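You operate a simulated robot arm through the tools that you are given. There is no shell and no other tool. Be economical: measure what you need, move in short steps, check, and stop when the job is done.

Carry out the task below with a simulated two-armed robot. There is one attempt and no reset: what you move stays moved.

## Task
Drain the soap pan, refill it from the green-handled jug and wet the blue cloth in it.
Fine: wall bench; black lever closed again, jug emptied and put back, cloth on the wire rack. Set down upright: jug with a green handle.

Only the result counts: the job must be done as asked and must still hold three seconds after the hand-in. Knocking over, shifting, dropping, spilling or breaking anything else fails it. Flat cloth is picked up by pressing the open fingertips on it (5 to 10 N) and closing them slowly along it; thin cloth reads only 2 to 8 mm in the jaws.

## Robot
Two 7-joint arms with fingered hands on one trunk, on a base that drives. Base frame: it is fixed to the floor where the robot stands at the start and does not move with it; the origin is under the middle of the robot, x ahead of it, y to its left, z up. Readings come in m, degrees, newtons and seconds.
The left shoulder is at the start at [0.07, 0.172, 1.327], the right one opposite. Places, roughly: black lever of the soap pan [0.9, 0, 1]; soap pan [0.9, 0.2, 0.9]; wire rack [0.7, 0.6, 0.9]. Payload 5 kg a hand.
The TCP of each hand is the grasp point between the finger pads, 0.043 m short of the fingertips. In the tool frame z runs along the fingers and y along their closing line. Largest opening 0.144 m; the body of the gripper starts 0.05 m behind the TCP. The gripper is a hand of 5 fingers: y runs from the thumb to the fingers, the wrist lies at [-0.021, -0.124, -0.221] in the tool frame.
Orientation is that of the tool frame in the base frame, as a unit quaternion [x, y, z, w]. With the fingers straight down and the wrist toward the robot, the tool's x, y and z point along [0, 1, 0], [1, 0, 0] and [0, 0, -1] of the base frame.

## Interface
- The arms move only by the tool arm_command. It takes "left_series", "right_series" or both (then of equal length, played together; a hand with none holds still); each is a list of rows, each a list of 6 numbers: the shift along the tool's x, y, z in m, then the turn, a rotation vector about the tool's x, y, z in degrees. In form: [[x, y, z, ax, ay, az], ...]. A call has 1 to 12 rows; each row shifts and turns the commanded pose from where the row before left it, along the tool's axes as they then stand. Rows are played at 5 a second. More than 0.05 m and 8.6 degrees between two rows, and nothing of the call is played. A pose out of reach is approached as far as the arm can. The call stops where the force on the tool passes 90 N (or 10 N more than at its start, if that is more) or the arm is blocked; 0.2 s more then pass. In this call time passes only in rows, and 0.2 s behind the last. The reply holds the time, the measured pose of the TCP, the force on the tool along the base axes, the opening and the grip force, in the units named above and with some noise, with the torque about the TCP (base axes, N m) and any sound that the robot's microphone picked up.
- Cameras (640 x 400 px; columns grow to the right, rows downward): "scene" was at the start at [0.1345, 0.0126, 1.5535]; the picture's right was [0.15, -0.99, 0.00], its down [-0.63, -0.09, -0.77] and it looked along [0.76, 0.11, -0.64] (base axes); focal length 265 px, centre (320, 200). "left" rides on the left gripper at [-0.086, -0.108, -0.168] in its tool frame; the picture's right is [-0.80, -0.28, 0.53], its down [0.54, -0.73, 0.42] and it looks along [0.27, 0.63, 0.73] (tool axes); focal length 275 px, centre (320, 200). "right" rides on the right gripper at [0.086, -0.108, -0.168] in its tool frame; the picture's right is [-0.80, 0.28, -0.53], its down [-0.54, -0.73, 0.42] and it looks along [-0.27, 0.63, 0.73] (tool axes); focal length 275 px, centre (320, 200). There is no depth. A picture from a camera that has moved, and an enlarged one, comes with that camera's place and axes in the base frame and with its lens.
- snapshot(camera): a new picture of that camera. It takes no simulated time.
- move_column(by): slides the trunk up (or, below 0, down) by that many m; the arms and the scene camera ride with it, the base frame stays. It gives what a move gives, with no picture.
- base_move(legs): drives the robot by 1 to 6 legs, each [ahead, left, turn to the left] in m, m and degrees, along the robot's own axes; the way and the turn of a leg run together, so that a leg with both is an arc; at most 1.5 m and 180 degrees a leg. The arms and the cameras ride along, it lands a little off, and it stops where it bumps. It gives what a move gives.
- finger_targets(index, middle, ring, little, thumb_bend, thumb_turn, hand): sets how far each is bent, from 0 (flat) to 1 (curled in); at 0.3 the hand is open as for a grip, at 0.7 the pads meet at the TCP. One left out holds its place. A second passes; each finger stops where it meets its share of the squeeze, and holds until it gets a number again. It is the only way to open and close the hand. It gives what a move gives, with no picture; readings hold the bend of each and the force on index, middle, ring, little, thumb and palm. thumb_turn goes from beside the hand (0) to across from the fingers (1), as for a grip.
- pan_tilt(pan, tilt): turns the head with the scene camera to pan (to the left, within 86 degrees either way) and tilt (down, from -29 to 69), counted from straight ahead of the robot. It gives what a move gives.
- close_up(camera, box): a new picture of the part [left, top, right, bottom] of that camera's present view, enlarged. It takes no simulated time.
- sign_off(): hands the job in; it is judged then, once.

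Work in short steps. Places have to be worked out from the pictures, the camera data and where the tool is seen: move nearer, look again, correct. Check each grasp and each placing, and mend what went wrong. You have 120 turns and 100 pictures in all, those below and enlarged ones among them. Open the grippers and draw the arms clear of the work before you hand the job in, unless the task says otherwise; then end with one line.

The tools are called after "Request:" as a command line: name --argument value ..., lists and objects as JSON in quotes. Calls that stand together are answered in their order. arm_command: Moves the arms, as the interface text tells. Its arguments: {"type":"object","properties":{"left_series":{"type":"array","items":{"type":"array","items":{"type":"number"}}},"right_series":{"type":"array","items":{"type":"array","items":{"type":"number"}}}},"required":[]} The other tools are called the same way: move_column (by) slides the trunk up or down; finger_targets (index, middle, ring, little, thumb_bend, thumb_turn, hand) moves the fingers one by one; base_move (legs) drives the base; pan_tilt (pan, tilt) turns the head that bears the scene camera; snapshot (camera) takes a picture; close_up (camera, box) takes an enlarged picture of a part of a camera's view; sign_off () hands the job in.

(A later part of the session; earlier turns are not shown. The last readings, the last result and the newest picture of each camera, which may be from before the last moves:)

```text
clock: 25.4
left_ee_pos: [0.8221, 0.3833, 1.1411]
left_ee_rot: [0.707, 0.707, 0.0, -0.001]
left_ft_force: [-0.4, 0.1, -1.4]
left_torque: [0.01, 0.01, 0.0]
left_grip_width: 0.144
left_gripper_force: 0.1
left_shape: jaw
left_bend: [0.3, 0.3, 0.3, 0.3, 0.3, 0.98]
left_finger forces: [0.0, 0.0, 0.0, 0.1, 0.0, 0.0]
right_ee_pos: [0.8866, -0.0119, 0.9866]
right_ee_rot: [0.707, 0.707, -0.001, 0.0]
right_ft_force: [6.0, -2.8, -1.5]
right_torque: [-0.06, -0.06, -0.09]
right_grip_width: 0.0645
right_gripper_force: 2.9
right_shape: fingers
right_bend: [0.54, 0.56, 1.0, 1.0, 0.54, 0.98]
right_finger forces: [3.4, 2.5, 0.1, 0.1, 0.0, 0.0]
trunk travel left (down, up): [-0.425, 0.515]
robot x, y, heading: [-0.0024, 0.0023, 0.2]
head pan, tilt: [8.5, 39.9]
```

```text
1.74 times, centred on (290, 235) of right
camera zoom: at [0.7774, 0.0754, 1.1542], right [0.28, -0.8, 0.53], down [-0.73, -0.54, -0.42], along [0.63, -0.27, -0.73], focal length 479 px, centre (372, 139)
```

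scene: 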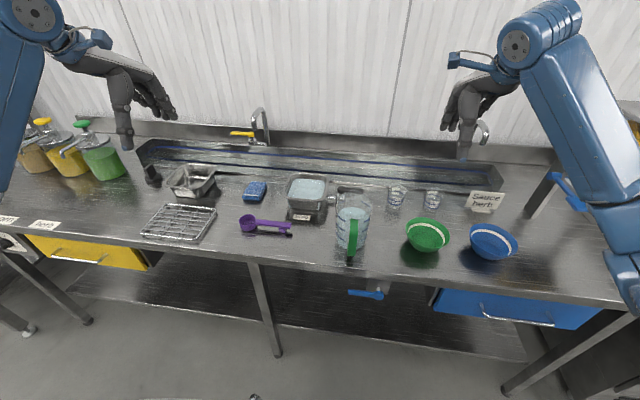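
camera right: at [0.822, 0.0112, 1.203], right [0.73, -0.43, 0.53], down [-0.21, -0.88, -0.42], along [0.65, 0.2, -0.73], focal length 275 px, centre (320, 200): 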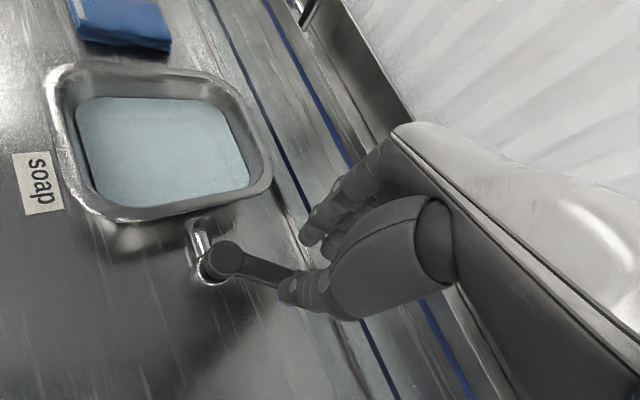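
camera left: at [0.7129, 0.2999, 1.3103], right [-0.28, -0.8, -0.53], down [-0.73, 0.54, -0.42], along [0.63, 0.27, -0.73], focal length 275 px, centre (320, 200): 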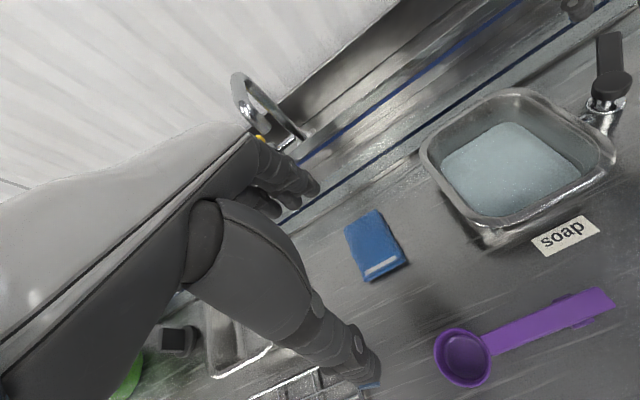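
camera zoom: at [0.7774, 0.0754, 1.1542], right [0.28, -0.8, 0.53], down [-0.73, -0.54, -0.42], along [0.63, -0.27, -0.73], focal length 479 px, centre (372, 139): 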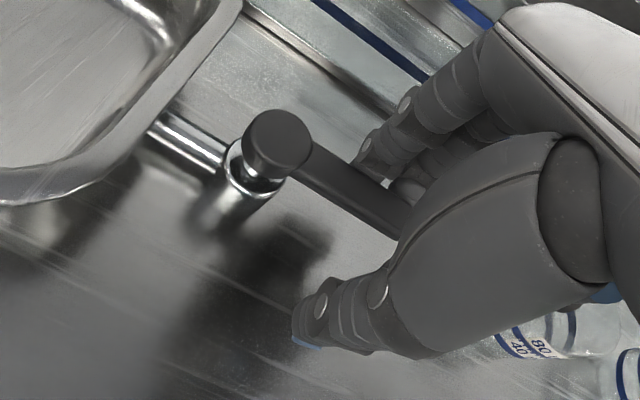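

The lever is at about -90°, as at the start, and the resisting force rises. One more 3 mm to confirm the stop, then back off and up.

Request:
arm_command --right_series '[[0, -0.003, 0, 0, 0, 0]]'

Request:
arm_command --right_series '[[0, 0.02, 0, 0, 0, 0], [0, 0, -0.04, 0, 0, 0], [0, 0, -0.045, 0, 0, 0], [0, 0, -0.045, 0, 0, 0], [-0.04, 0, -0.02, 0, 0, 0], [-0.045, 0, 0, 0, 0, 0], [-0.045, 0, 0, 0, 0, 0], [-0.045, 0, 0, 0, 0, 0]]'

Request:
snapshot --camera "scene"

Request:
close_up --camera "left" --box '[400, 20, 640, 270]'

```text
clock: 25.8
left_ee_pos: [0.8201, 0.3846, 1.1419]
left_ee_rot: [0.707, 0.707, -0.001, -0.001]
left_ft_force: [-0.2, 0.3, -0.2]
left_torque: [-0.01, -0.02, 0.03]
left_grip_width: 0.1442
left_gripper_force: 0.0
left_shape: jaw
left_bend: [0.3, 0.3, 0.3, 0.3, 0.3, 0.98]
left_finger forces: [0.1, 0.0, 0.0, 0.0, 0.0, 0.1]
right_ee_pos: [0.8826, -0.011, 0.9864]
right_ee_rot: [0.707, 0.707, 0.0, 0.0]
right_ft_force: [10.3, -2.3, -0.3]
right_torque: [-0.05, -0.27, -0.08]
right_grip_width: 0.0671
right_gripper_force: 5.5
right_shape: fingers
right_bend: [0.52, 0.55, 1.0, 1.0, 0.54, 0.98]
right_finger forces: [5.8, 3.8, 0.0, 0.0, 0.0, 0.0]
trunk travel left (down, up): [-0.425, 0.515]
robot x, y, heading: [-0.0045, 0.0005, 0.1]
head pan, tilt: [8.5, 39.9]
```

```text
clock: 27.6
left_ee_pos: [0.8201, 0.383, 1.143]
left_ee_rot: [0.707, 0.707, 0.0, -0.001]
left_ft_force: [-0.7, -1.4, -0.7]
left_torque: [0.03, -0.01, -0.03]
left_grip_width: 0.144
left_gripper_force: 0.1
left_shape: jaw
left_bend: [0.3, 0.3, 0.3, 0.3, 0.3, 0.98]
left_finger forces: [0.1, 0.0, 0.1, 0.1, 0.0, 0.1]
right_ee_pos: [0.9027, -0.1868, 1.1344]
right_ee_rot: [0.706, 0.708, 0.0, 0.0]
right_ft_force: [0.5, 0.8, 0.0]
right_torque: [0.03, 0.02, 0.02]
right_grip_width: 0.0602
right_gripper_force: 0.0
right_shape: fingers
right_bend: [0.56, 0.57, 1.0, 1.0, 0.54, 0.98]
right_finger forces: [0.0, 0.1, 0.0, 0.0, 0.0, 0.0]
trunk travel left (down, up): [-0.425, 0.515]
robot x, y, heading: [0.0014, 0.0002, 0.2]
head pan, tilt: [8.5, 39.9]
```

```text
71 pictures are left
camera scene: at [0.1346, 0.0098, 1.5535], right [0.15, -0.99, 0.0], down [-0.63, -0.09, -0.77], along [0.76, 0.12, -0.64], focal length 265 px, centre (320, 200)
```

scene: 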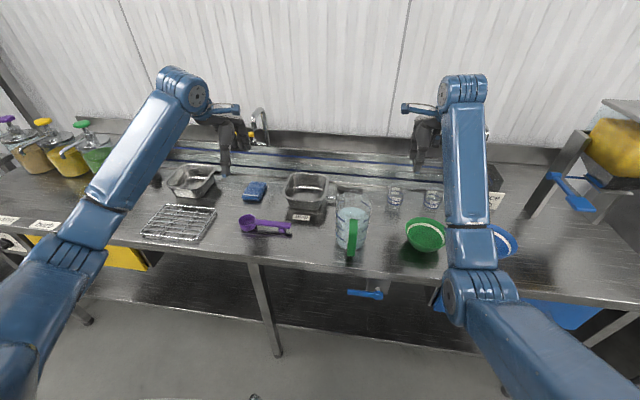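

```text
1.60 times, centred on (520, 145) of left
camera zoom: at [0.7129, 0.2976, 1.3109], right [-0.28, -0.8, -0.54], down [-0.73, 0.54, -0.42], along [0.63, 0.27, -0.73], focal length 440 px, centre (0, 288)
```

zoom: 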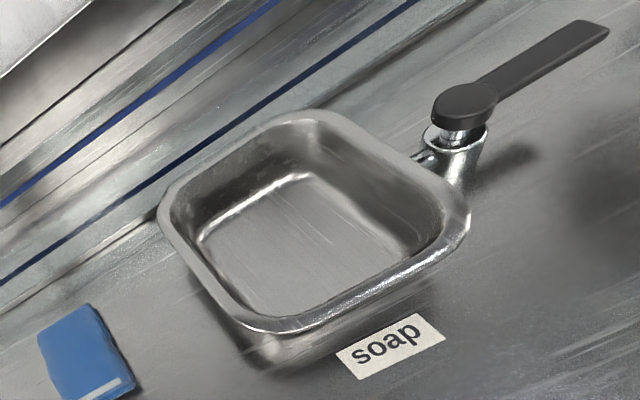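

The lever is back at its starting angle and the pan is empty. Next I orient the right hand for the jug's handle (fingers forward, closing sideways): first yaw 90° in free space, and reopen the fingers; the left hand moves back out of the way.

Request:
arm_command --right_series '[[0, 0, 0, 0, 0, -8.2], [0, 0, 0, 0, 0, -8.2], [0, 0, 0, 0, 0, -8.2], [0, 0, 0, 0, 0, -8.2], [0, 0, 0, 0, 0, -8.2], [0, 0, 0, 0, 0, -8.2], [0, 0, 0, 0, 0, -8.2], [0, 0, 0, 0, 0, -8.2], [0, 0, 0, 0, 0, -8.2], [0, 0, 0, 0, 0, -8.2], [0, 0, 0, 0, 0, -8]]' --left_series '[[0.018, -0.018, -0.01, 0, 0, 0], [0.018, -0.018, -0.01, 0, 0, 0], [0.018, -0.018, -0.01, 0, 0, 0], [0.018, -0.018, -0.01, 0, 0, 0], [0.018, -0.018, -0.01, 0, 0, 0], [0.018, -0.018, -0.01, 0, 0, 0], [0.018, -0.018, -0.01, 0, 0, 0], [0.018, -0.018, -0.01, 0, 0, 0], [0, 0, 0, 0, 0, 0], [0, 0, 0, 0, 0, 0], [0, 0, 0, 0, 0, 0]]'

Request:
finger_targets --hand "right" --index 0.45 --middle 0.45 --ring 0.45 --little 0.45 --thumb_bend 0.45

```text
clock: 30.0
left_ee_pos: [0.6766, 0.5287, 1.222]
left_ee_rot: [0.707, 0.707, -0.001, 0.001]
left_ft_force: [-0.4, 1.2, -0.3]
left_torque: [-0.03, -0.02, -0.02]
left_grip_width: 0.1436
left_gripper_force: 0.1
left_shape: jaw
left_bend: [0.3, 0.3, 0.3, 0.3, 0.3, 0.98]
left_finger forces: [0.0, 0.0, 0.0, 0.0, 0.1, 0.0]
right_ee_pos: [0.9019, -0.1842, 1.1366]
right_ee_rot: [-0.001, 1.0, 0.0, 0.0]
right_ft_force: [-0.1, -0.3, -0.5]
right_torque: [-0.02, -0.03, 0.02]
right_grip_width: 0.0606
right_gripper_force: 0.0
right_shape: fingers
right_bend: [0.56, 0.57, 1.0, 1.0, 0.54, 0.98]
right_finger forces: [0.0, 0.0, 0.0, 0.0, 0.0, 0.1]
trunk travel left (down, up): [-0.425, 0.515]
robot x, y, heading: [0.002, 0.0028, -0.2]
head pan, tilt: [8.5, 39.9]
```

```text
clock: 31.0
left_ee_pos: [0.6757, 0.5293, 1.2224]
left_ee_rot: [0.707, 0.707, -0.001, 0.0]
left_ft_force: [-0.1, 0.1, -0.6]
left_torque: [0.02, 0.01, 0.0]
left_grip_width: 0.1436
left_gripper_force: 0.1
left_shape: jaw
left_bend: [0.3, 0.3, 0.3, 0.3, 0.3, 0.98]
left_finger forces: [0.0, 0.1, 0.0, 0.0, 0.0, 0.0]
right_ee_pos: [0.9017, -0.1862, 1.1372]
right_ee_rot: [0.0, 1.0, 0.0, -0.001]
right_ft_force: [0.0, -0.1, 0.1]
right_torque: [0.02, -0.01, -0.01]
right_grip_width: 0.0959
right_gripper_force: 0.1
right_shape: fingers
right_bend: [0.45, 0.45, 0.45, 0.45, 0.45, 0.98]
right_finger forces: [0.0, 0.0, 0.1, 0.1, 0.1, 0.0]
trunk travel left (down, up): [-0.425, 0.515]
robot x, y, heading: [-0.0019, 0.001, -0.1]
head pan, tilt: [8.5, 39.9]
```

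Yaw done. Now I bring the hand back toward the robot, then pitch it up so that the fingers point forward.

Request:
arm_command --right_series '[[0.048, 0, 0, 0, 0, 0], [0.048, 0, 0, 0, 0, 0], [0.048, 0, 0, 0, 0, 0], [0.048, 0, 0, 0, 0, 0], [0.048, 0, 0, 0, 0, 0], [0.048, 0, 0, 0, 0, 0], [0, 0, 0, 0, -8.2, 0], [0, 0, 0, 0, -8.2, 0], [0, 0, 0, 0, -8.2, 0], [0, 0, 0, 0, -8.2, 0], [0, 0, 0, 0, -8.2, 0], [0, 0, 0, 0, -8.2, 0]]'

Request:
arm_command --right_series '[[0, 0, 0, 0, -8.2, 0], [0, 0, 0, 0, -8.2, 0], [0, 0, 0, 0, -8.2, 0], [0, 0, 0, 0, -8.2, 0], [0, 0, 0, 0, -8, 0]]'

Request:
snapshot --camera "scene"

Request:
snapshot --camera "right"

```text
clock: 33.6
left_ee_pos: [0.6756, 0.5278, 1.2227]
left_ee_rot: [0.707, 0.707, 0.0, 0.0]
left_ft_force: [0.2, -0.4, 0.2]
left_torque: [0.01, -0.03, 0.0]
left_grip_width: 0.1437
left_gripper_force: 0.1
left_shape: jaw
left_bend: [0.3, 0.3, 0.3, 0.3, 0.3, 0.98]
left_finger forces: [0.0, 0.1, 0.0, 0.0, 0.0, 0.0]
right_ee_pos: [0.6128, -0.1853, 1.1382]
right_ee_rot: [-0.001, 0.909, 0.0, 0.417]
right_ft_force: [-0.4, -1.4, 0.3]
right_torque: [-0.01, 0.03, 0.01]
right_grip_width: 0.0963
right_gripper_force: 0.0
right_shape: fingers
right_bend: [0.45, 0.45, 0.45, 0.45, 0.45, 0.97]
right_finger forces: [0.0, 0.0, 0.0, 0.1, 0.0, 0.1]
trunk travel left (down, up): [-0.425, 0.515]
robot x, y, heading: [-0.0018, 0.0011, -0.3]
head pan, tilt: [8.5, 39.9]
```

```text
clock: 34.8
left_ee_pos: [0.6748, 0.5276, 1.2222]
left_ee_rot: [0.707, 0.707, 0.0, 0.0]
left_ft_force: [0.0, 0.9, 0.2]
left_torque: [-0.01, -0.03, 0.02]
left_grip_width: 0.1436
left_gripper_force: 0.1
left_shape: jaw
left_bend: [0.3, 0.3, 0.3, 0.3, 0.3, 0.98]
left_finger forces: [0.0, 0.1, 0.0, 0.0, 0.0, 0.0]
right_ee_pos: [0.6145, -0.1855, 1.1369]
right_ee_rot: [-0.001, 0.707, 0.001, 0.707]
right_ft_force: [0.2, 0.3, 0.1]
right_torque: [0.03, 0.04, -0.01]
right_grip_width: 0.0961
right_gripper_force: 0.1
right_shape: fingers
right_bend: [0.45, 0.45, 0.45, 0.45, 0.45, 0.98]
right_finger forces: [0.0, 0.0, 0.1, 0.1, 0.1, 0.0]
trunk travel left (down, up): [-0.425, 0.515]
robot x, y, heading: [0.0002, -0.0017, -0.1]
head pan, tilt: [8.5, 39.9]
```

```text
69 pictures are left
camera scene: at [0.134, 0.0125, 1.5536], right [0.15, -0.99, 0.0], down [-0.63, -0.09, -0.77], along [0.76, 0.11, -0.64], focal length 265 px, centre (320, 200)
```

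scene: 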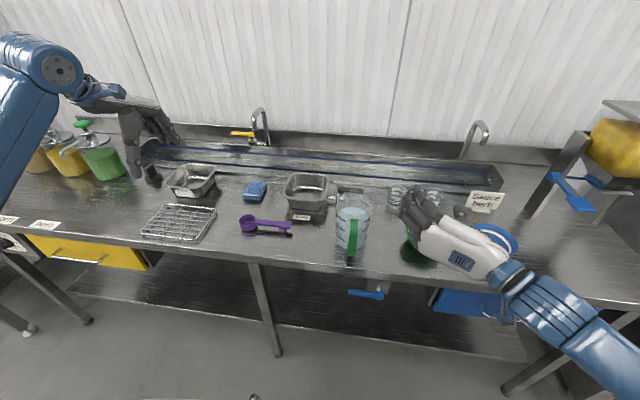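

```text
68 pictures are left
camera right: at [0.4461, -0.2938, 1.0509], right [-0.54, 0.28, 0.8], down [0.42, -0.73, 0.54], along [0.73, 0.63, 0.27], focal length 275 px, centre (320, 200)
```

right: 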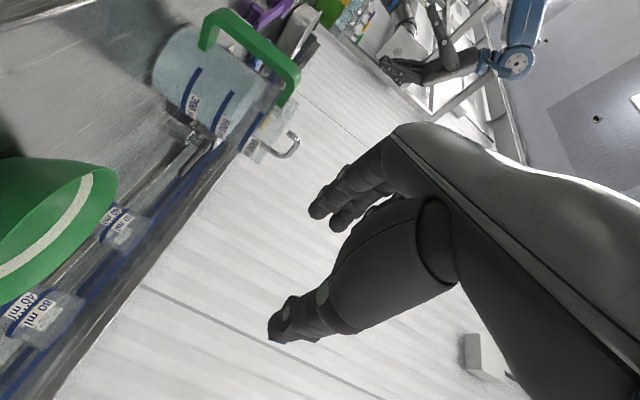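

The handle is a D-shaped bar at about x 0.627–0.645, y -0.005, z 0.93–1.035. I raise the hand a little and drive the base slightly ahead and left so that the later pour over the pan stays in reach.

Request:
arm_command --right_series '[[-0.04, 0, -0.03, 0, 0, 0], [0, 0, -0.045, 0, 0, 0]]'

Request:
base_move --legs '[[0.08, 0.08, 0]]'

Request:
snapshot --camera "scene"

```text
clock: 35.4
left_ee_pos: [0.6749, 0.5274, 1.2225]
left_ee_rot: [0.707, 0.707, 0.001, 0.001]
left_ft_force: [0.0, -0.1, 0.3]
left_torque: [0.03, 0.01, 0.01]
left_grip_width: 0.144
left_gripper_force: 0.1
left_shape: jaw
left_bend: [0.3, 0.3, 0.3, 0.3, 0.3, 0.98]
left_finger forces: [0.0, 0.1, 0.0, 0.0, 0.1, 0.1]
right_ee_pos: [0.5974, -0.197, 1.1533]
right_ee_rot: [-0.001, 0.707, 0.0, 0.707]
right_ft_force: [0.5, 0.1, -0.8]
right_torque: [-0.04, -0.02, 0.0]
right_grip_width: 0.0963
right_gripper_force: 0.1
right_shape: fingers
right_bend: [0.45, 0.45, 0.45, 0.45, 0.45, 0.98]
right_finger forces: [0.0, 0.0, 0.0, 0.0, 0.0, 0.0]
right hand out of reach, approached as far as the arm can: row 1, 2
trunk travel left (down, up): [-0.425, 0.515]
robot x, y, heading: [-0.0008, -0.0023, -0.2]
head pan, tilt: [8.5, 39.9]
```

```text
clock: 36.6
left_ee_pos: [0.7561, 0.6048, 1.2216]
left_ee_rot: [0.708, 0.706, 0.0, 0.0]
left_ft_force: [-0.5, -0.9, -0.2]
left_torque: [0.02, 0.01, 0.01]
left_grip_width: 0.1438
left_gripper_force: 0.0
left_shape: jaw
left_bend: [0.3, 0.3, 0.3, 0.3, 0.3, 0.98]
left_finger forces: [0.0, 0.1, 0.0, 0.0, 0.0, 0.1]
right_ee_pos: [0.6773, -0.1168, 1.1541]
right_ee_rot: [0.001, 0.707, -0.001, 0.707]
right_ft_force: [0.4, 0.1, -0.4]
right_torque: [0.01, 0.01, -0.03]
right_grip_width: 0.0962
right_gripper_force: 0.1
right_shape: fingers
right_bend: [0.45, 0.45, 0.45, 0.45, 0.45, 0.98]
right_finger forces: [0.0, 0.0, 0.0, 0.0, 0.1, 0.1]
trunk travel left (down, up): [-0.425, 0.515]
robot x, y, heading: [0.082, 0.0774, -0.0]
head pan, tilt: [8.5, 39.9]
```

```text
67 pictures are left
camera scene: at [0.2136, 0.0911, 1.5536], right [0.15, -0.99, 0.0], down [-0.63, -0.09, -0.77], along [0.76, 0.11, -0.64], focal length 265 px, centre (320, 200)
```

scene: 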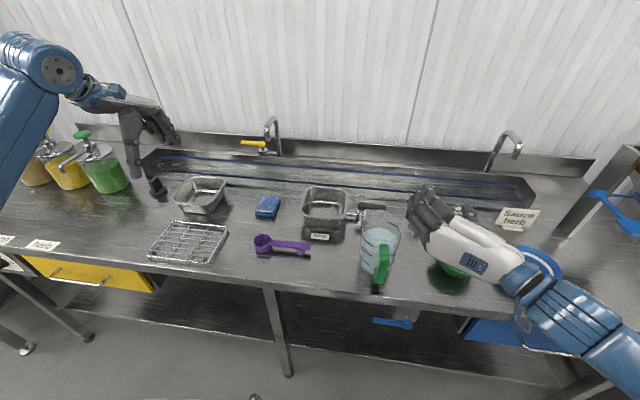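

The horizontal hand can't come that close to the body, so I back the base up to gain room for the grasp; I will drive forward again with the jug.

Request:
base_move --legs '[[-0.16, 0, 0]]'

Request:
arm_command --right_series '[[0, 0.03, 0.0, 0, 0, 0], [0, 0.03, 0.0, 0, 0, 0], [0, 0.03, 0.0, 0, 0, 0]]'

```text
clock: 38.0
left_ee_pos: [0.6002, 0.6063, 1.2209]
left_ee_rot: [0.707, 0.707, 0.0, 0.0]
left_ft_force: [0.8, -0.1, 0.3]
left_torque: [0.01, 0.03, 0.03]
left_grip_width: 0.1439
left_gripper_force: 0.0
left_shape: jaw
left_bend: [0.3, 0.3, 0.3, 0.3, 0.3, 0.98]
left_finger forces: [0.0, 0.1, 0.0, 0.0, 0.0, 0.0]
right_ee_pos: [0.5186, -0.1165, 1.1526]
right_ee_rot: [0.0, 0.707, -0.001, 0.707]
right_ft_force: [0.6, 0.6, -0.3]
right_torque: [-0.01, 0.0, -0.03]
right_grip_width: 0.0961
right_gripper_force: 0.0
right_shape: fingers
right_bend: [0.45, 0.45, 0.45, 0.45, 0.45, 0.98]
right_finger forces: [0.0, 0.1, 0.1, 0.0, 0.0, 0.1]
trunk travel left (down, up): [-0.425, 0.515]
robot x, y, heading: [-0.0803, 0.0768, -0.1]
head pan, tilt: [8.5, 39.9]
```

```text
clock: 38.8
left_ee_pos: [0.5979, 0.6058, 1.2235]
left_ee_rot: [0.708, 0.706, 0.0, 0.0]
left_ft_force: [-0.6, -1.0, 0.2]
left_torque: [-0.03, 0.0, -0.01]
left_grip_width: 0.1443
left_gripper_force: 0.0
left_shape: jaw
left_bend: [0.3, 0.3, 0.3, 0.3, 0.3, 0.98]
left_finger forces: [0.0, 0.0, 0.0, 0.0, 0.1, 0.0]
right_ee_pos: [0.5225, -0.0286, 1.1512]
right_ee_rot: [0.0, 0.706, -0.001, 0.708]
right_ft_force: [-0.5, 0.1, -1.1]
right_torque: [0.0, -0.03, 0.01]
right_grip_width: 0.0963
right_gripper_force: 0.0
right_shape: fingers
right_bend: [0.45, 0.45, 0.45, 0.45, 0.45, 0.98]
right_finger forces: [0.0, 0.0, 0.0, 0.1, 0.1, 0.0]
right hand out of reach, approached as far as the arm can: row 1
trunk travel left (down, up): [-0.425, 0.515]
robot x, y, heading: [-0.0798, 0.0803, 0.1]
head pan, tilt: [8.5, 39.9]
```

Now I lower the hand to handle height in front of the handle and look.

Request:
arm_command --right_series '[[0, 0.024, 0.015, 0, 0, 0], [0.042, 0, 0, 0, 0, 0], [0.042, 0, 0, 0, 0, 0], [0.042, 0, 0, 0, 0, 0], [0.04, 0, 0, 0, 0, 0]]'

Request:
snapshot --camera "right"

Request:
close_up --camera "scene" --box '[260, 180, 460, 340]'

```text
clock: 40.0
left_ee_pos: [0.5991, 0.6047, 1.222]
left_ee_rot: [0.708, 0.706, 0.0, 0.0]
left_ft_force: [0.4, 0.3, 0.0]
left_torque: [0.03, 0.02, -0.03]
left_grip_width: 0.1437
left_gripper_force: 0.0
left_shape: jaw
left_bend: [0.3, 0.3, 0.3, 0.3, 0.3, 0.98]
left_finger forces: [0.0, 0.1, 0.0, 0.0, 0.0, 0.1]
right_ee_pos: [0.538, -0.0048, 0.9862]
right_ee_rot: [0.0, 0.706, -0.001, 0.708]
right_ft_force: [-1.2, -1.1, 0.3]
right_torque: [-0.02, 0.03, 0.01]
right_grip_width: 0.0969
right_gripper_force: 0.0
right_shape: fingers
right_bend: [0.45, 0.45, 0.45, 0.45, 0.45, 0.97]
right_finger forces: [0.1, 0.0, 0.0, 0.0, 0.0, 0.0]
trunk travel left (down, up): [-0.425, 0.515]
robot x, y, heading: [-0.0803, 0.0806, 0.1]
head pan, tilt: [8.5, 39.9]
```

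```text
66 pictures are left
camera right: at [0.3697, -0.1131, 0.8999], right [-0.53, 0.28, 0.8], down [0.42, -0.73, 0.54], along [0.73, 0.63, 0.27], focal length 275 px, centre (320, 200)
```

right: 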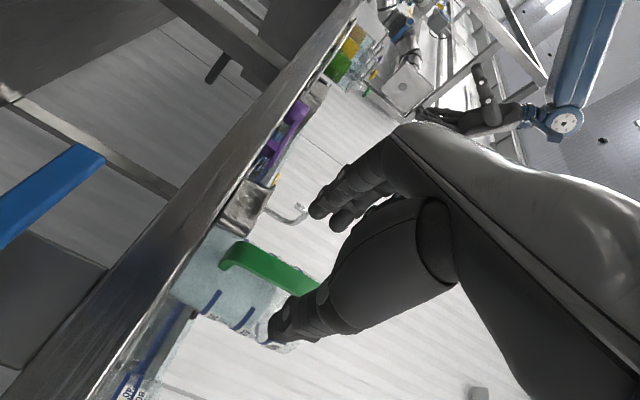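

```text
2.50 times, centred on (360, 260) of scene
camera zoom: at [0.0545, 0.0913, 1.5537], right [0.15, -0.99, 0.0], down [-0.63, -0.09, -0.77], along [0.76, 0.11, -0.64], focal length 663 px, centre (220, 50)
```

zoom: 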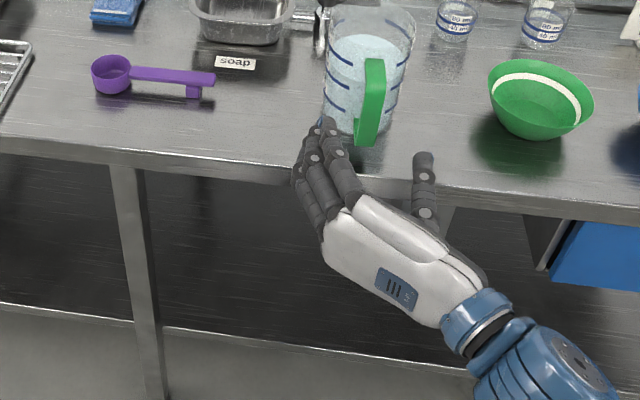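

The handle is between thumb and fingers. I advance to bring the bar into the grip.

Request:
arm_command --right_series '[[0, 0, 0.03, 0, 0, 0], [0, 0, 0.03, 0, 0, 0], [0, 0.001, 0.025, 0, 0, 0]]'

Request:
close_up --camera "right" --box '[100, 100, 440, 360]'

Request:
close_up --camera "scene" --box '[320, 180, 440, 280]'

```text
clock: 40.8
left_ee_pos: [0.6, 0.607, 1.2217]
left_ee_rot: [0.708, 0.706, 0.0, -0.001]
left_ft_force: [-0.2, 0.0, -0.4]
left_torque: [-0.03, 0.0, 0.01]
left_grip_width: 0.1437
left_gripper_force: 0.0
left_shape: jaw
left_bend: [0.3, 0.3, 0.3, 0.3, 0.3, 0.98]
left_finger forces: [0.0, 0.0, 0.1, 0.0, 0.0, 0.0]
right_ee_pos: [0.6229, -0.0029, 0.9849]
right_ee_rot: [0.001, 0.706, -0.001, 0.708]
right_ft_force: [-0.1, 0.8, 0.1]
right_torque: [0.0, -0.02, 0.02]
right_grip_width: 0.0964
right_gripper_force: 0.1
right_shape: fingers
right_bend: [0.45, 0.45, 0.45, 0.45, 0.45, 0.97]
right_finger forces: [0.1, 0.1, 0.0, 0.0, 0.1, 0.0]
trunk travel left (down, up): [-0.425, 0.515]
robot x, y, heading: [-0.0799, 0.0787, -0.3]
head pan, tilt: [8.5, 39.9]
```

```text
1.54 times, centred on (270, 230) of right
camera zoom: at [0.4546, -0.1114, 0.8993], right [-0.53, 0.29, 0.8], down [0.42, -0.73, 0.54], along [0.73, 0.63, 0.27], focal length 424 px, centre (397, 154)
```

zoom: 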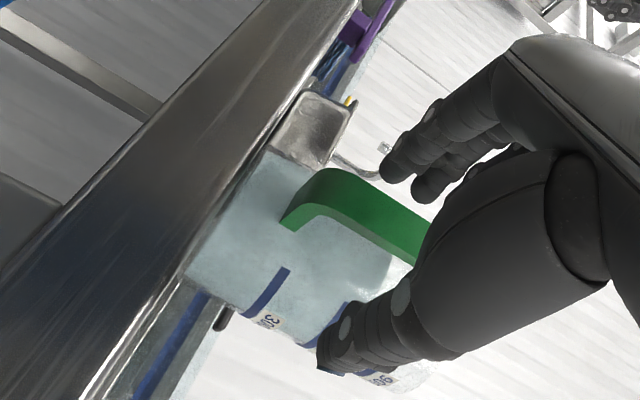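

```text
4.00 times, centred on (380, 230) of scene
camera zoom: at [0.0559, 0.0918, 1.5534], right [0.15, -0.99, 0.0], down [-0.63, -0.09, -0.77], along [0.76, 0.11, -0.64], focal length 1061 px, centre (80, 80)
```

zoom: 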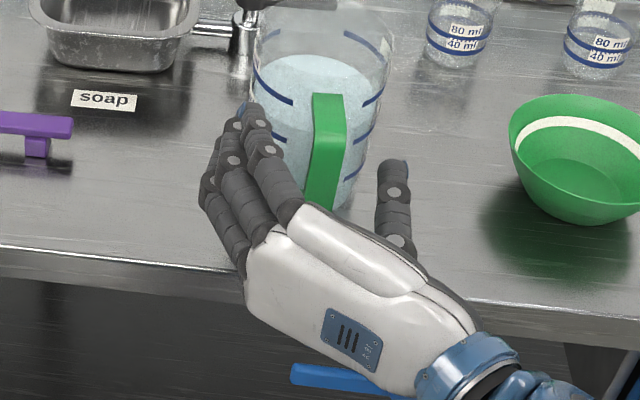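

The bar lies well between the fingers. I close the hand on it.

Request:
finger_targets --hand "right" --index 0.8 --middle 0.8 --ring 0.8 --little 0.8 --thumb_bend 0.75

Request:
close_up --camera "scene" --box '[320, 180, 440, 280]'

Request:
close_up --camera "right" --box '[100, 100, 440, 360]'

```text
clock: 41.8
left_ee_pos: [0.5988, 0.6058, 1.2208]
left_ee_rot: [0.708, 0.706, -0.001, 0.0]
left_ft_force: [-0.8, -0.4, -0.3]
left_torque: [-0.01, 0.02, 0.0]
left_grip_width: 0.1441
left_gripper_force: 0.0
left_shape: jaw
left_bend: [0.3, 0.3, 0.3, 0.3, 0.3, 0.98]
left_finger forces: [0.1, 0.1, 0.1, 0.1, 0.0, 0.0]
right_ee_pos: [0.6233, -0.0031, 0.9844]
right_ee_rot: [0.0, 0.707, 0.0, 0.707]
right_ft_force: [0.4, -0.1, -7.7]
right_torque: [-0.05, 0.55, 0.03]
right_grip_width: 0.001
right_gripper_force: 7.8
right_shape: fingers
right_bend: [0.74, 0.8, 0.79, 0.79, 0.72, 0.96]
right_finger forces: [0.1, 0.5, 7.9, 4.6, 2.7, 0.0]
trunk travel left (down, up): [-0.425, 0.515]
robot x, y, heading: [-0.0805, 0.0801, -0.2]
head pan, tilt: [8.5, 39.9]
```

```text
4.00 times, centred on (380, 230) of scene
camera zoom: at [0.0559, 0.0914, 1.5534], right [0.15, -0.99, 0.0], down [-0.63, -0.09, -0.77], along [0.76, 0.11, -0.64], focal length 1061 px, centre (80, 80)
```

zoom: 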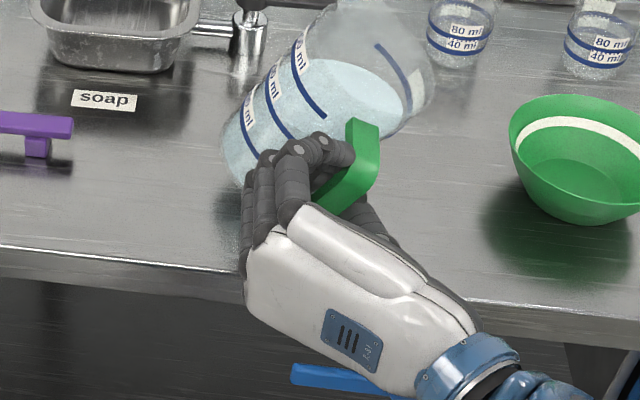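

```text
1.54 times, centred on (270, 230) of right
camera zoom: at [0.4544, -0.1115, 0.899], right [-0.53, 0.28, 0.8], down [0.42, -0.73, 0.54], along [0.73, 0.63, 0.27], focal length 424 px, centre (397, 154)
```

zoom: 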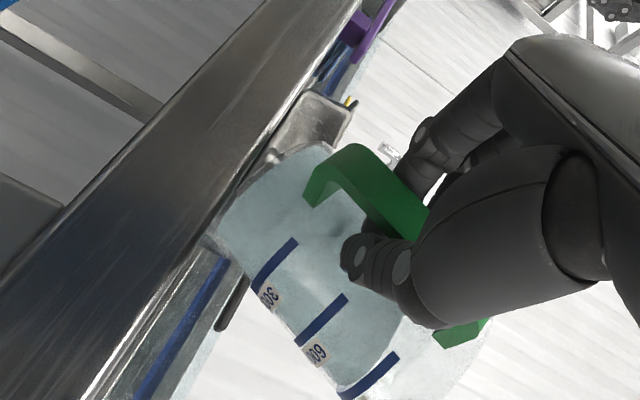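

The jug rolled sideways because ring and little finger pushed the bar above the thumb. I let those two fingers back slowly so that it rocks upright again.

Request:
finger_targets --hand "right" --ring 0.74 --little 0.74 --middle 0.74 --index 0.7

Request:
close_up --camera "scene" --box '[320, 180, 440, 280]'

```text
clock: 42.8
left_ee_pos: [0.5977, 0.6063, 1.2212]
left_ee_rot: [0.707, 0.707, -0.001, -0.001]
left_ft_force: [-0.2, 0.0, 0.5]
left_torque: [0.02, -0.01, 0.04]
left_grip_width: 0.144
left_gripper_force: 0.2
left_shape: jaw
left_bend: [0.3, 0.3, 0.3, 0.3, 0.3, 0.98]
left_finger forces: [0.0, 0.0, 0.1, 0.0, 0.0, 0.0]
right_ee_pos: [0.6211, -0.003, 0.9878]
right_ee_rot: [0.001, 0.707, -0.001, 0.707]
right_ft_force: [-1.4, 0.8, 0.7]
right_torque: [0.01, -0.07, 0.12]
right_grip_width: 0.0038
right_gripper_force: 6.4
right_shape: fingers
right_bend: [0.68, 0.74, 0.74, 0.74, 0.73, 0.97]
right_finger forces: [6.6, 0.0, 0.1, 1.1, 4.2, 0.0]
trunk travel left (down, up): [-0.425, 0.515]
robot x, y, heading: [-0.078, 0.0777, 0.0]
head pan, tilt: [8.5, 39.9]
```

```text
4.00 times, centred on (380, 230) of scene
camera zoom: at [0.0546, 0.0919, 1.5536], right [0.15, -0.99, 0.0], down [-0.63, -0.09, -0.77], along [0.76, 0.11, -0.64], focal length 1061 px, centre (80, 80)
```

zoom: 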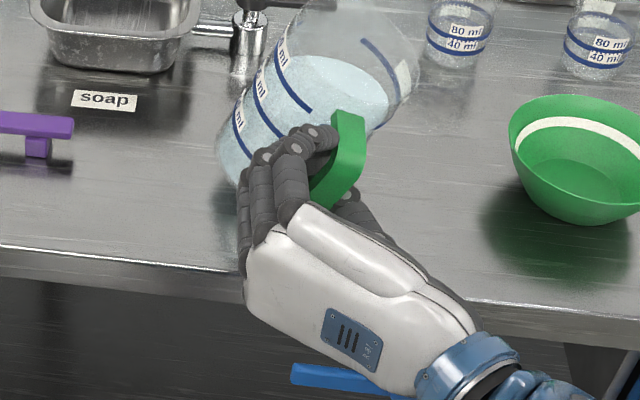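

It rocks back as planned. I continue opening gradually.

Request:
finger_targets --hand "right" --ring 0.69 --little 0.69 --middle 0.68 --index 0.66 --thumb_bend 0.69

Request:
finger_targets --hand "right" --ring 0.65 --little 0.65 --middle 0.65 --index 0.64 --thumb_bend 0.65

Request:
close_up --camera "scene" --box '[320, 180, 440, 280]'

```text
clock: 43.8
left_ee_pos: [0.5982, 0.6053, 1.2216]
left_ee_rot: [0.708, 0.706, 0.0, 0.0]
left_ft_force: [0.2, 0.2, -0.9]
left_torque: [0.02, -0.01, -0.03]
left_grip_width: 0.1436
left_gripper_force: 0.1
left_shape: jaw
left_bend: [0.3, 0.3, 0.3, 0.3, 0.3, 0.98]
left_finger forces: [0.0, 0.0, 0.0, 0.0, 0.1, 0.1]
right_ee_pos: [0.622, -0.003, 0.9846]
right_ee_rot: [0.0, 0.707, -0.001, 0.707]
right_ft_force: [1.0, 0.8, 0.1]
right_torque: [-0.2, -0.01, 0.09]
right_grip_width: 0.0189
right_gripper_force: 3.6
right_shape: fingers
right_bend: [0.66, 0.68, 0.69, 0.68, 0.67, 0.97]
right_finger forces: [0.6, 0.1, 0.8, 2.6, 2.8, 0.1]
trunk travel left (down, up): [-0.425, 0.515]
robot x, y, heading: [-0.081, 0.0773, 0.1]
head pan, tilt: [8.5, 39.9]
```

```text
clock: 44.8
left_ee_pos: [0.5985, 0.6061, 1.2224]
left_ee_rot: [0.708, 0.707, 0.0, 0.0]
left_ft_force: [-0.4, -0.3, -0.1]
left_torque: [0.0, 0.0, 0.01]
left_grip_width: 0.1439
left_gripper_force: 0.1
left_shape: jaw
left_bend: [0.3, 0.3, 0.3, 0.3, 0.3, 0.98]
left_finger forces: [0.1, 0.0, 0.0, 0.0, 0.0, 0.0]
right_ee_pos: [0.6225, -0.0044, 0.9852]
right_ee_rot: [0.001, 0.707, -0.001, 0.707]
right_ft_force: [-1.0, -1.5, -2.8]
right_torque: [-0.02, 0.08, -0.05]
right_grip_width: 0.0259
right_gripper_force: 1.4
right_shape: fingers
right_bend: [0.64, 0.65, 0.66, 0.65, 0.65, 0.97]
right_finger forces: [1.0, 0.1, 1.6, 0.1, 0.0, 0.0]
trunk travel left (down, up): [-0.425, 0.515]
robot x, y, heading: [-0.0817, 0.0813, -0.1]
head pan, tilt: [8.5, 39.9]
```

```text
4.00 times, centred on (380, 230) of scene
camera zoom: at [0.0551, 0.0915, 1.5535], right [0.15, -0.99, 0.0], down [-0.63, -0.09, -0.77], along [0.76, 0.11, -0.64], focal length 1061 px, centre (80, 80)
```

zoom: 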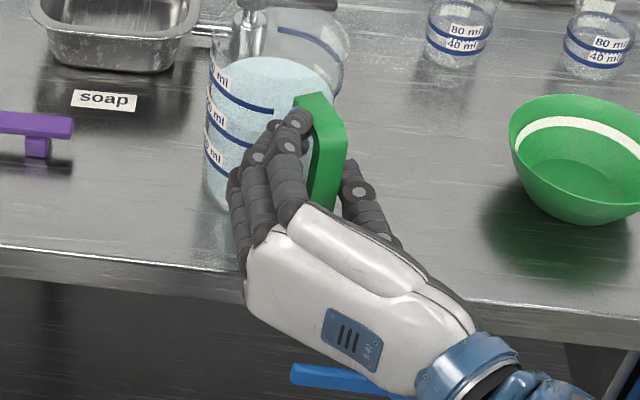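

The jug is upright again and nothing spilled, though it has turned about 29° and shifted a bit left. I open the hand a bit and look closely before regripping.

Request:
finger_targets --hand "right" --ring 0.55 --little 0.55 --middle 0.55 --index 0.55 --thumb_bend 0.55

Request:
close_up --camera "scene" --box '[330, 190, 410, 260]'

Request:
close_up --camera "right" --box '[100, 100, 440, 360]'

Request:
snapshot --camera "left"

```text
clock: 45.8
left_ee_pos: [0.5973, 0.6056, 1.2227]
left_ee_rot: [0.708, 0.707, 0.0, 0.001]
left_ft_force: [-0.4, -0.6, 0.1]
left_torque: [-0.01, 0.0, 0.02]
left_grip_width: 0.1437
left_gripper_force: 0.1
left_shape: jaw
left_bend: [0.3, 0.3, 0.3, 0.3, 0.3, 0.98]
left_finger forces: [0.0, 0.0, 0.0, 0.0, 0.1, 0.0]
right_ee_pos: [0.6215, -0.0028, 0.9863]
right_ee_rot: [0.001, 0.708, -0.001, 0.706]
right_ft_force: [-3.8, -0.9, 1.3]
right_torque: [0.04, -0.04, 0.07]
right_grip_width: 0.0601
right_gripper_force: 1.4
right_shape: fingers
right_bend: [0.55, 0.55, 0.55, 0.55, 0.55, 0.97]
right_finger forces: [0.0, 2.6, 0.0, 0.1, 0.0, 0.1]
trunk travel left (down, up): [-0.425, 0.515]
robot x, y, heading: [-0.0774, 0.0783, -0.3]
head pan, tilt: [8.5, 39.9]
```

```text
5.71 times, centred on (370, 225) of scene
camera zoom: at [0.0547, 0.0916, 1.5535], right [0.15, -0.99, 0.0], down [-0.63, -0.09, -0.77], along [0.76, 0.11, -0.64], focal length 1516 px, centre (34, 57)
```

zoom: 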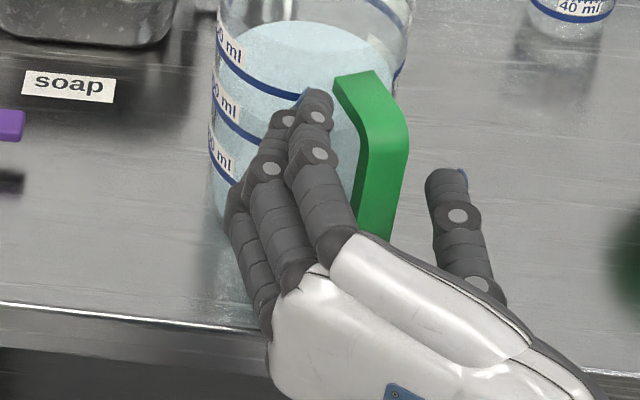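

```text
1.54 times, centred on (270, 230) of right
camera zoom: at [0.454, -0.1114, 0.9], right [-0.53, 0.28, 0.8], down [0.42, -0.73, 0.54], along [0.73, 0.63, 0.27], focal length 424 px, centre (397, 154)
```

zoom: 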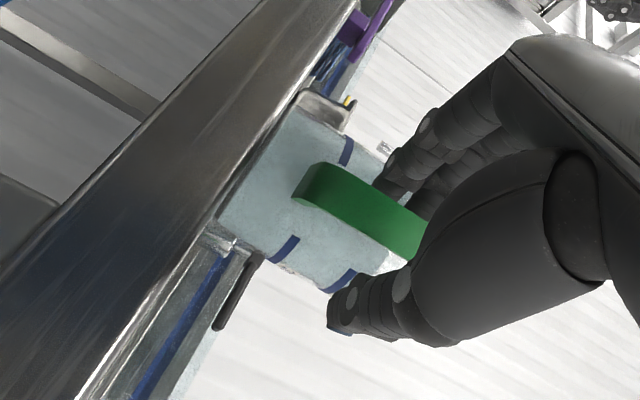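

```text
56 pictures are left
camera left: at [0.4904, 0.5217, 1.3901], right [-0.29, -0.8, -0.53], down [-0.72, 0.54, -0.42], along [0.63, 0.27, -0.73], focal length 275 px, centre (320, 200)
```

left: 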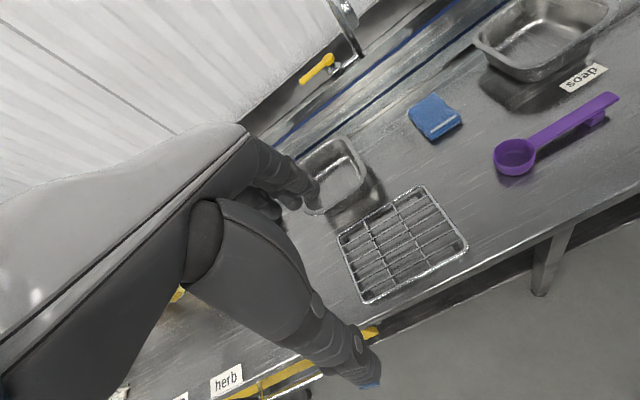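

The jug's handle now points toward the robot's right by ~29°. I pull back, yaw the hand the same 29° to match the handle, and will then approach along it.

Request:
arm_command --right_series '[[0, 0, -0.03, 0, 0, 0], [0, -0.023, 0.02, 0, 0, 0], [0, 0, 0, -7.25, 0, 0], [0, 0, 0, -7.25, 0, 0], [0, 0, 0, -7.25, 0, 0], [0, 0, 0, -7.25, 0, 0]]'

Request:
close_up --camera "scene" --box '[310, 180, 430, 280]'

Request:
close_up --camera "right" --box '[100, 100, 440, 360]'

```text
clock: 47.2
left_ee_pos: [0.5975, 0.6044, 1.2228]
left_ee_rot: [0.708, 0.706, -0.001, 0.0]
left_ft_force: [-1.6, 0.6, 0.5]
left_torque: [0.01, 0.0, -0.06]
left_grip_width: 0.1437
left_gripper_force: 0.0
left_shape: jaw
left_bend: [0.3, 0.3, 0.3, 0.3, 0.3, 0.98]
left_finger forces: [0.0, 0.1, 0.0, 0.0, 0.0, 0.1]
right_ee_pos: [0.6107, -0.0268, 0.985]
right_ee_rot: [-0.177, 0.686, 0.177, 0.683]
right_ft_force: [-0.4, 0.2, -1.1]
right_torque: [0.01, -0.02, 0.01]
right_grip_width: 0.0603
right_gripper_force: 0.1
right_shape: fingers
right_bend: [0.55, 0.55, 0.55, 0.55, 0.55, 0.97]
right_finger forces: [0.1, 0.0, 0.1, 0.1, 0.1, 0.0]
trunk travel left (down, up): [-0.425, 0.515]
robot x, y, heading: [-0.0804, 0.0796, -0.3]
head pan, tilt: [8.5, 39.9]
```

```text
4.00 times, centred on (370, 230) of scene
camera zoom: at [0.0556, 0.0914, 1.5534], right [0.15, -0.99, 0.0], down [-0.63, -0.09, -0.77], along [0.76, 0.11, -0.64], focal length 1061 px, centre (120, 80)
```

zoom: 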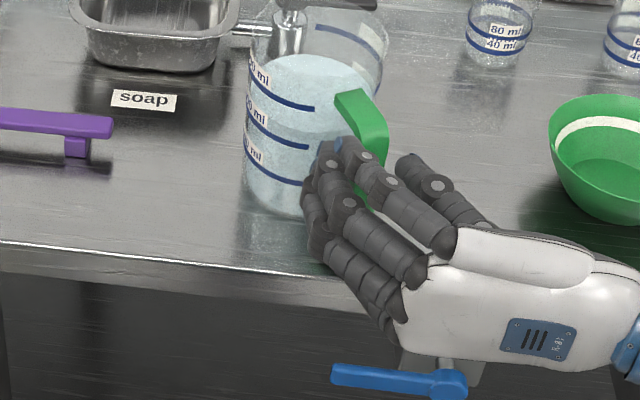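

```text
1.54 times, centred on (270, 230) of right
camera zoom: at [0.5174, -0.2029, 0.8992], right [-0.6, -0.01, 0.8], down [0.72, -0.43, 0.54], along [0.34, 0.9, 0.27], focal length 424 px, centre (397, 154)
```

zoom: 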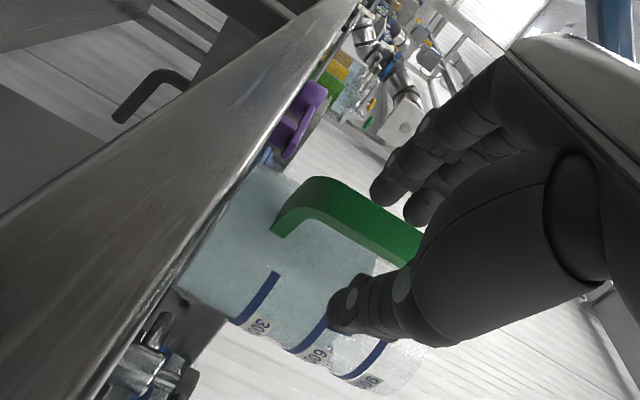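

The bar is aligned between thumb and fingers. I lower 8 mm and advance along the handle direction.

Request:
arm_command --right_series '[[0.008, 0, 0.015, 0, 0, 0], [0, 0, 0.018, 0, 0, 0], [0, 0, 0.012, 0, 0, 0]]'

Request:
finger_targets --hand "right" --index 0.64 --middle 0.64 --ring 0.64 --little 0.62 --thumb_bend 0.64

Request:
close_up --camera "scene" --box '[310, 180, 430, 280]'

Request:
close_up --camera "right" --box '[100, 100, 440, 360]'

```text
clock: 48.0
left_ee_pos: [0.5976, 0.6055, 1.2219]
left_ee_rot: [0.708, 0.707, 0.0, 0.001]
left_ft_force: [-0.2, 0.8, 0.4]
left_torque: [-0.01, -0.01, 0.01]
left_grip_width: 0.144
left_gripper_force: 0.0
left_shape: jaw
left_bend: [0.3, 0.3, 0.3, 0.3, 0.3, 0.98]
left_finger forces: [0.0, 0.0, 0.1, 0.1, 0.0, 0.0]
right_ee_pos: [0.6493, -0.0049, 0.979]
right_ee_rot: [-0.177, 0.685, 0.177, 0.684]
right_ft_force: [-2.7, -0.7, 0.1]
right_torque: [0.01, -0.09, 0.13]
right_grip_width: 0.0603
right_gripper_force: 1.7
right_shape: fingers
right_bend: [0.55, 0.55, 0.55, 0.55, 0.55, 0.97]
right_finger forces: [0.1, 2.5, 0.0, 0.1, 0.5, 0.0]
trunk travel left (down, up): [-0.425, 0.515]
robot x, y, heading: [-0.0782, 0.0796, 0.3]
head pan, tilt: [8.5, 39.9]
```

```text
clock: 49.0
left_ee_pos: [0.598, 0.6065, 1.222]
left_ee_rot: [0.708, 0.707, 0.0, 0.0]
left_ft_force: [0.4, -0.2, -1.0]
left_torque: [0.0, 0.02, 0.02]
left_grip_width: 0.1436
left_gripper_force: 0.0
left_shape: jaw
left_bend: [0.3, 0.3, 0.3, 0.3, 0.3, 0.98]
left_finger forces: [0.1, 0.0, 0.1, 0.0, 0.0, 0.1]
right_ee_pos: [0.6505, -0.0047, 0.9775]
right_ee_rot: [-0.177, 0.685, 0.176, 0.685]
right_ft_force: [-1.6, 1.0, 0.8]
right_torque: [0.0, -0.05, 0.1]
right_grip_width: 0.0291
right_gripper_force: 1.4
right_shape: fingers
right_bend: [0.64, 0.63, 0.64, 0.62, 0.64, 0.97]
right_finger forces: [0.0, 1.8, 0.0, 0.1, 0.1, 0.0]
trunk travel left (down, up): [-0.425, 0.515]
robot x, y, heading: [-0.0804, 0.0785, -0.2]
head pan, tilt: [8.5, 39.9]
```

```text
4.00 times, centred on (370, 230) of scene
camera zoom: at [0.0548, 0.0917, 1.5535], right [0.15, -0.99, 0.0], down [-0.63, -0.09, -0.77], along [0.76, 0.11, -0.64], focal length 1061 px, centre (120, 80)
```

zoom: 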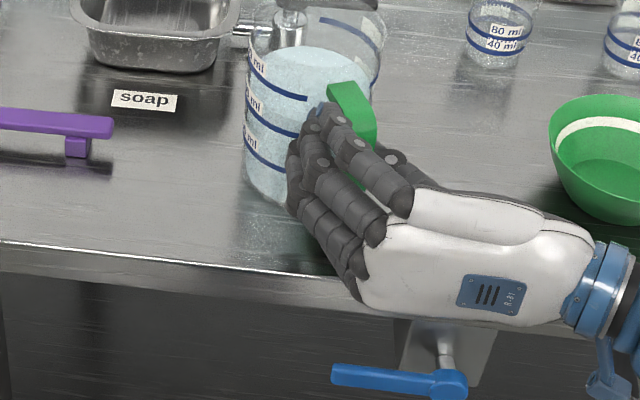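

```text
1.54 times, centred on (270, 230) of right
camera zoom: at [0.5559, -0.1805, 0.8914], right [-0.6, -0.01, 0.8], down [0.72, -0.43, 0.54], along [0.34, 0.9, 0.27], focal length 424 px, centre (397, 154)
```

zoom: 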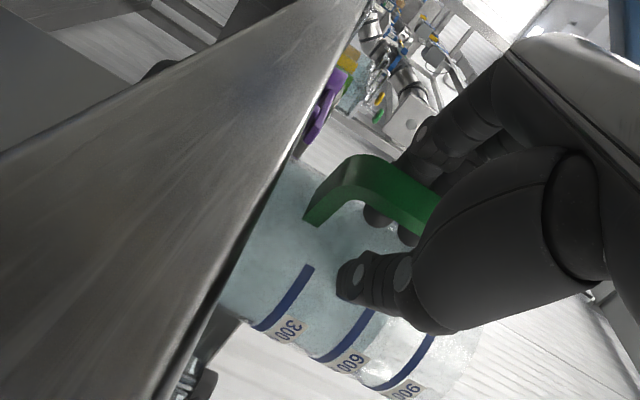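

Fingers and thumb flank the bar. I back off 4 mm from the body and close in a balanced way, index/middle against thumb first.

Request:
arm_command --right_series '[[0, 0, -0.004, 0, 0, 0]]'

Request:
finger_targets --hand "right" --index 0.7 --middle 0.69 --ring 0.66 --little 0.64 --thumb_bend 0.7

Request:
close_up --camera "scene" --box '[310, 180, 430, 280]'

```text
clock: 49.4
left_ee_pos: [0.5987, 0.606, 1.2229]
left_ee_rot: [0.707, 0.707, 0.0, 0.0]
left_ft_force: [-0.2, -0.5, -0.3]
left_torque: [-0.01, -0.03, -0.01]
left_grip_width: 0.1436
left_gripper_force: 0.0
left_shape: jaw
left_bend: [0.3, 0.3, 0.3, 0.3, 0.3, 0.98]
left_finger forces: [0.1, 0.0, 0.0, 0.1, 0.0, 0.0]
right_ee_pos: [0.6458, -0.0064, 0.9766]
right_ee_rot: [-0.177, 0.685, 0.175, 0.685]
right_ft_force: [0.5, 0.9, 0.3]
right_torque: [-0.06, 0.0, 0.0]
right_grip_width: 0.0291
right_gripper_force: 0.1
right_shape: fingers
right_bend: [0.64, 0.64, 0.64, 0.62, 0.64, 0.97]
right_finger forces: [0.0, 0.0, 0.0, 0.8, 0.0, 0.0]
trunk travel left (down, up): [-0.425, 0.515]
robot x, y, heading: [-0.0791, 0.0793, 0.1]
head pan, tilt: [8.5, 39.9]
```

```text
clock: 50.4
left_ee_pos: [0.5975, 0.6057, 1.2228]
left_ee_rot: [0.708, 0.706, 0.001, -0.001]
left_ft_force: [0.3, -0.5, -0.1]
left_torque: [0.03, 0.03, 0.03]
left_grip_width: 0.1439
left_gripper_force: 0.1
left_shape: jaw
left_bend: [0.3, 0.3, 0.3, 0.3, 0.3, 0.98]
left_finger forces: [0.0, 0.0, 0.1, 0.0, 0.0, 0.0]
right_ee_pos: [0.6465, -0.0055, 0.9776]
right_ee_rot: [-0.176, 0.685, 0.177, 0.685]
right_ft_force: [-1.2, 0.6, -0.1]
right_torque: [-0.04, -0.01, 0.02]
right_grip_width: 0.0087
right_gripper_force: 1.1
right_shape: fingers
right_bend: [0.7, 0.69, 0.66, 0.64, 0.7, 0.97]
right_finger forces: [0.7, 1.2, 0.0, 0.0, 0.1, 0.0]
trunk travel left (down, up): [-0.425, 0.515]
robot x, y, heading: [-0.0768, 0.0796, -0.1]
head pan, tilt: [8.5, 39.9]
```

```text
4.00 times, centred on (370, 230) of scene
camera zoom: at [0.055, 0.0917, 1.5535], right [0.15, -0.99, 0.0], down [-0.63, -0.09, -0.77], along [0.76, 0.11, -0.64], focal length 1061 px, centre (120, 80)
```

zoom: 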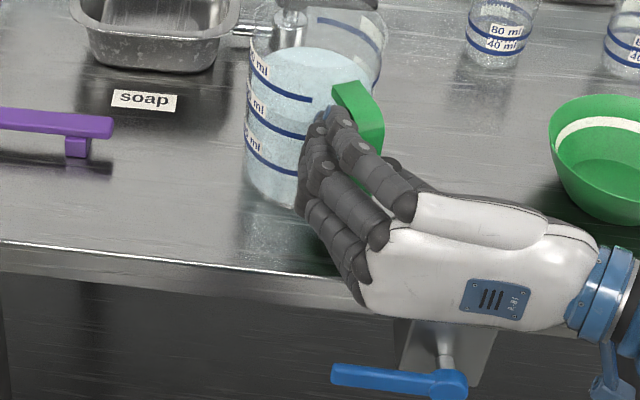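

Contact forces are still tiny at 0.7. I check the hand camera to see where the bar sits between the pads.

Request:
close_up --camera "right" --box '[180, 160, 380, 310]'

```text
2.67 times, centred on (280, 235) of right
camera zoom: at [0.5526, -0.1825, 0.8912], right [-0.6, -0.01, 0.8], down [0.72, -0.43, 0.54], along [0.34, 0.9, 0.27], focal length 734 px, centre (427, 107)
```

zoom: 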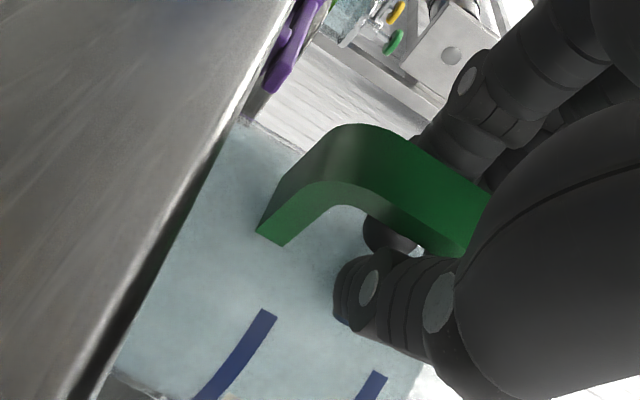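

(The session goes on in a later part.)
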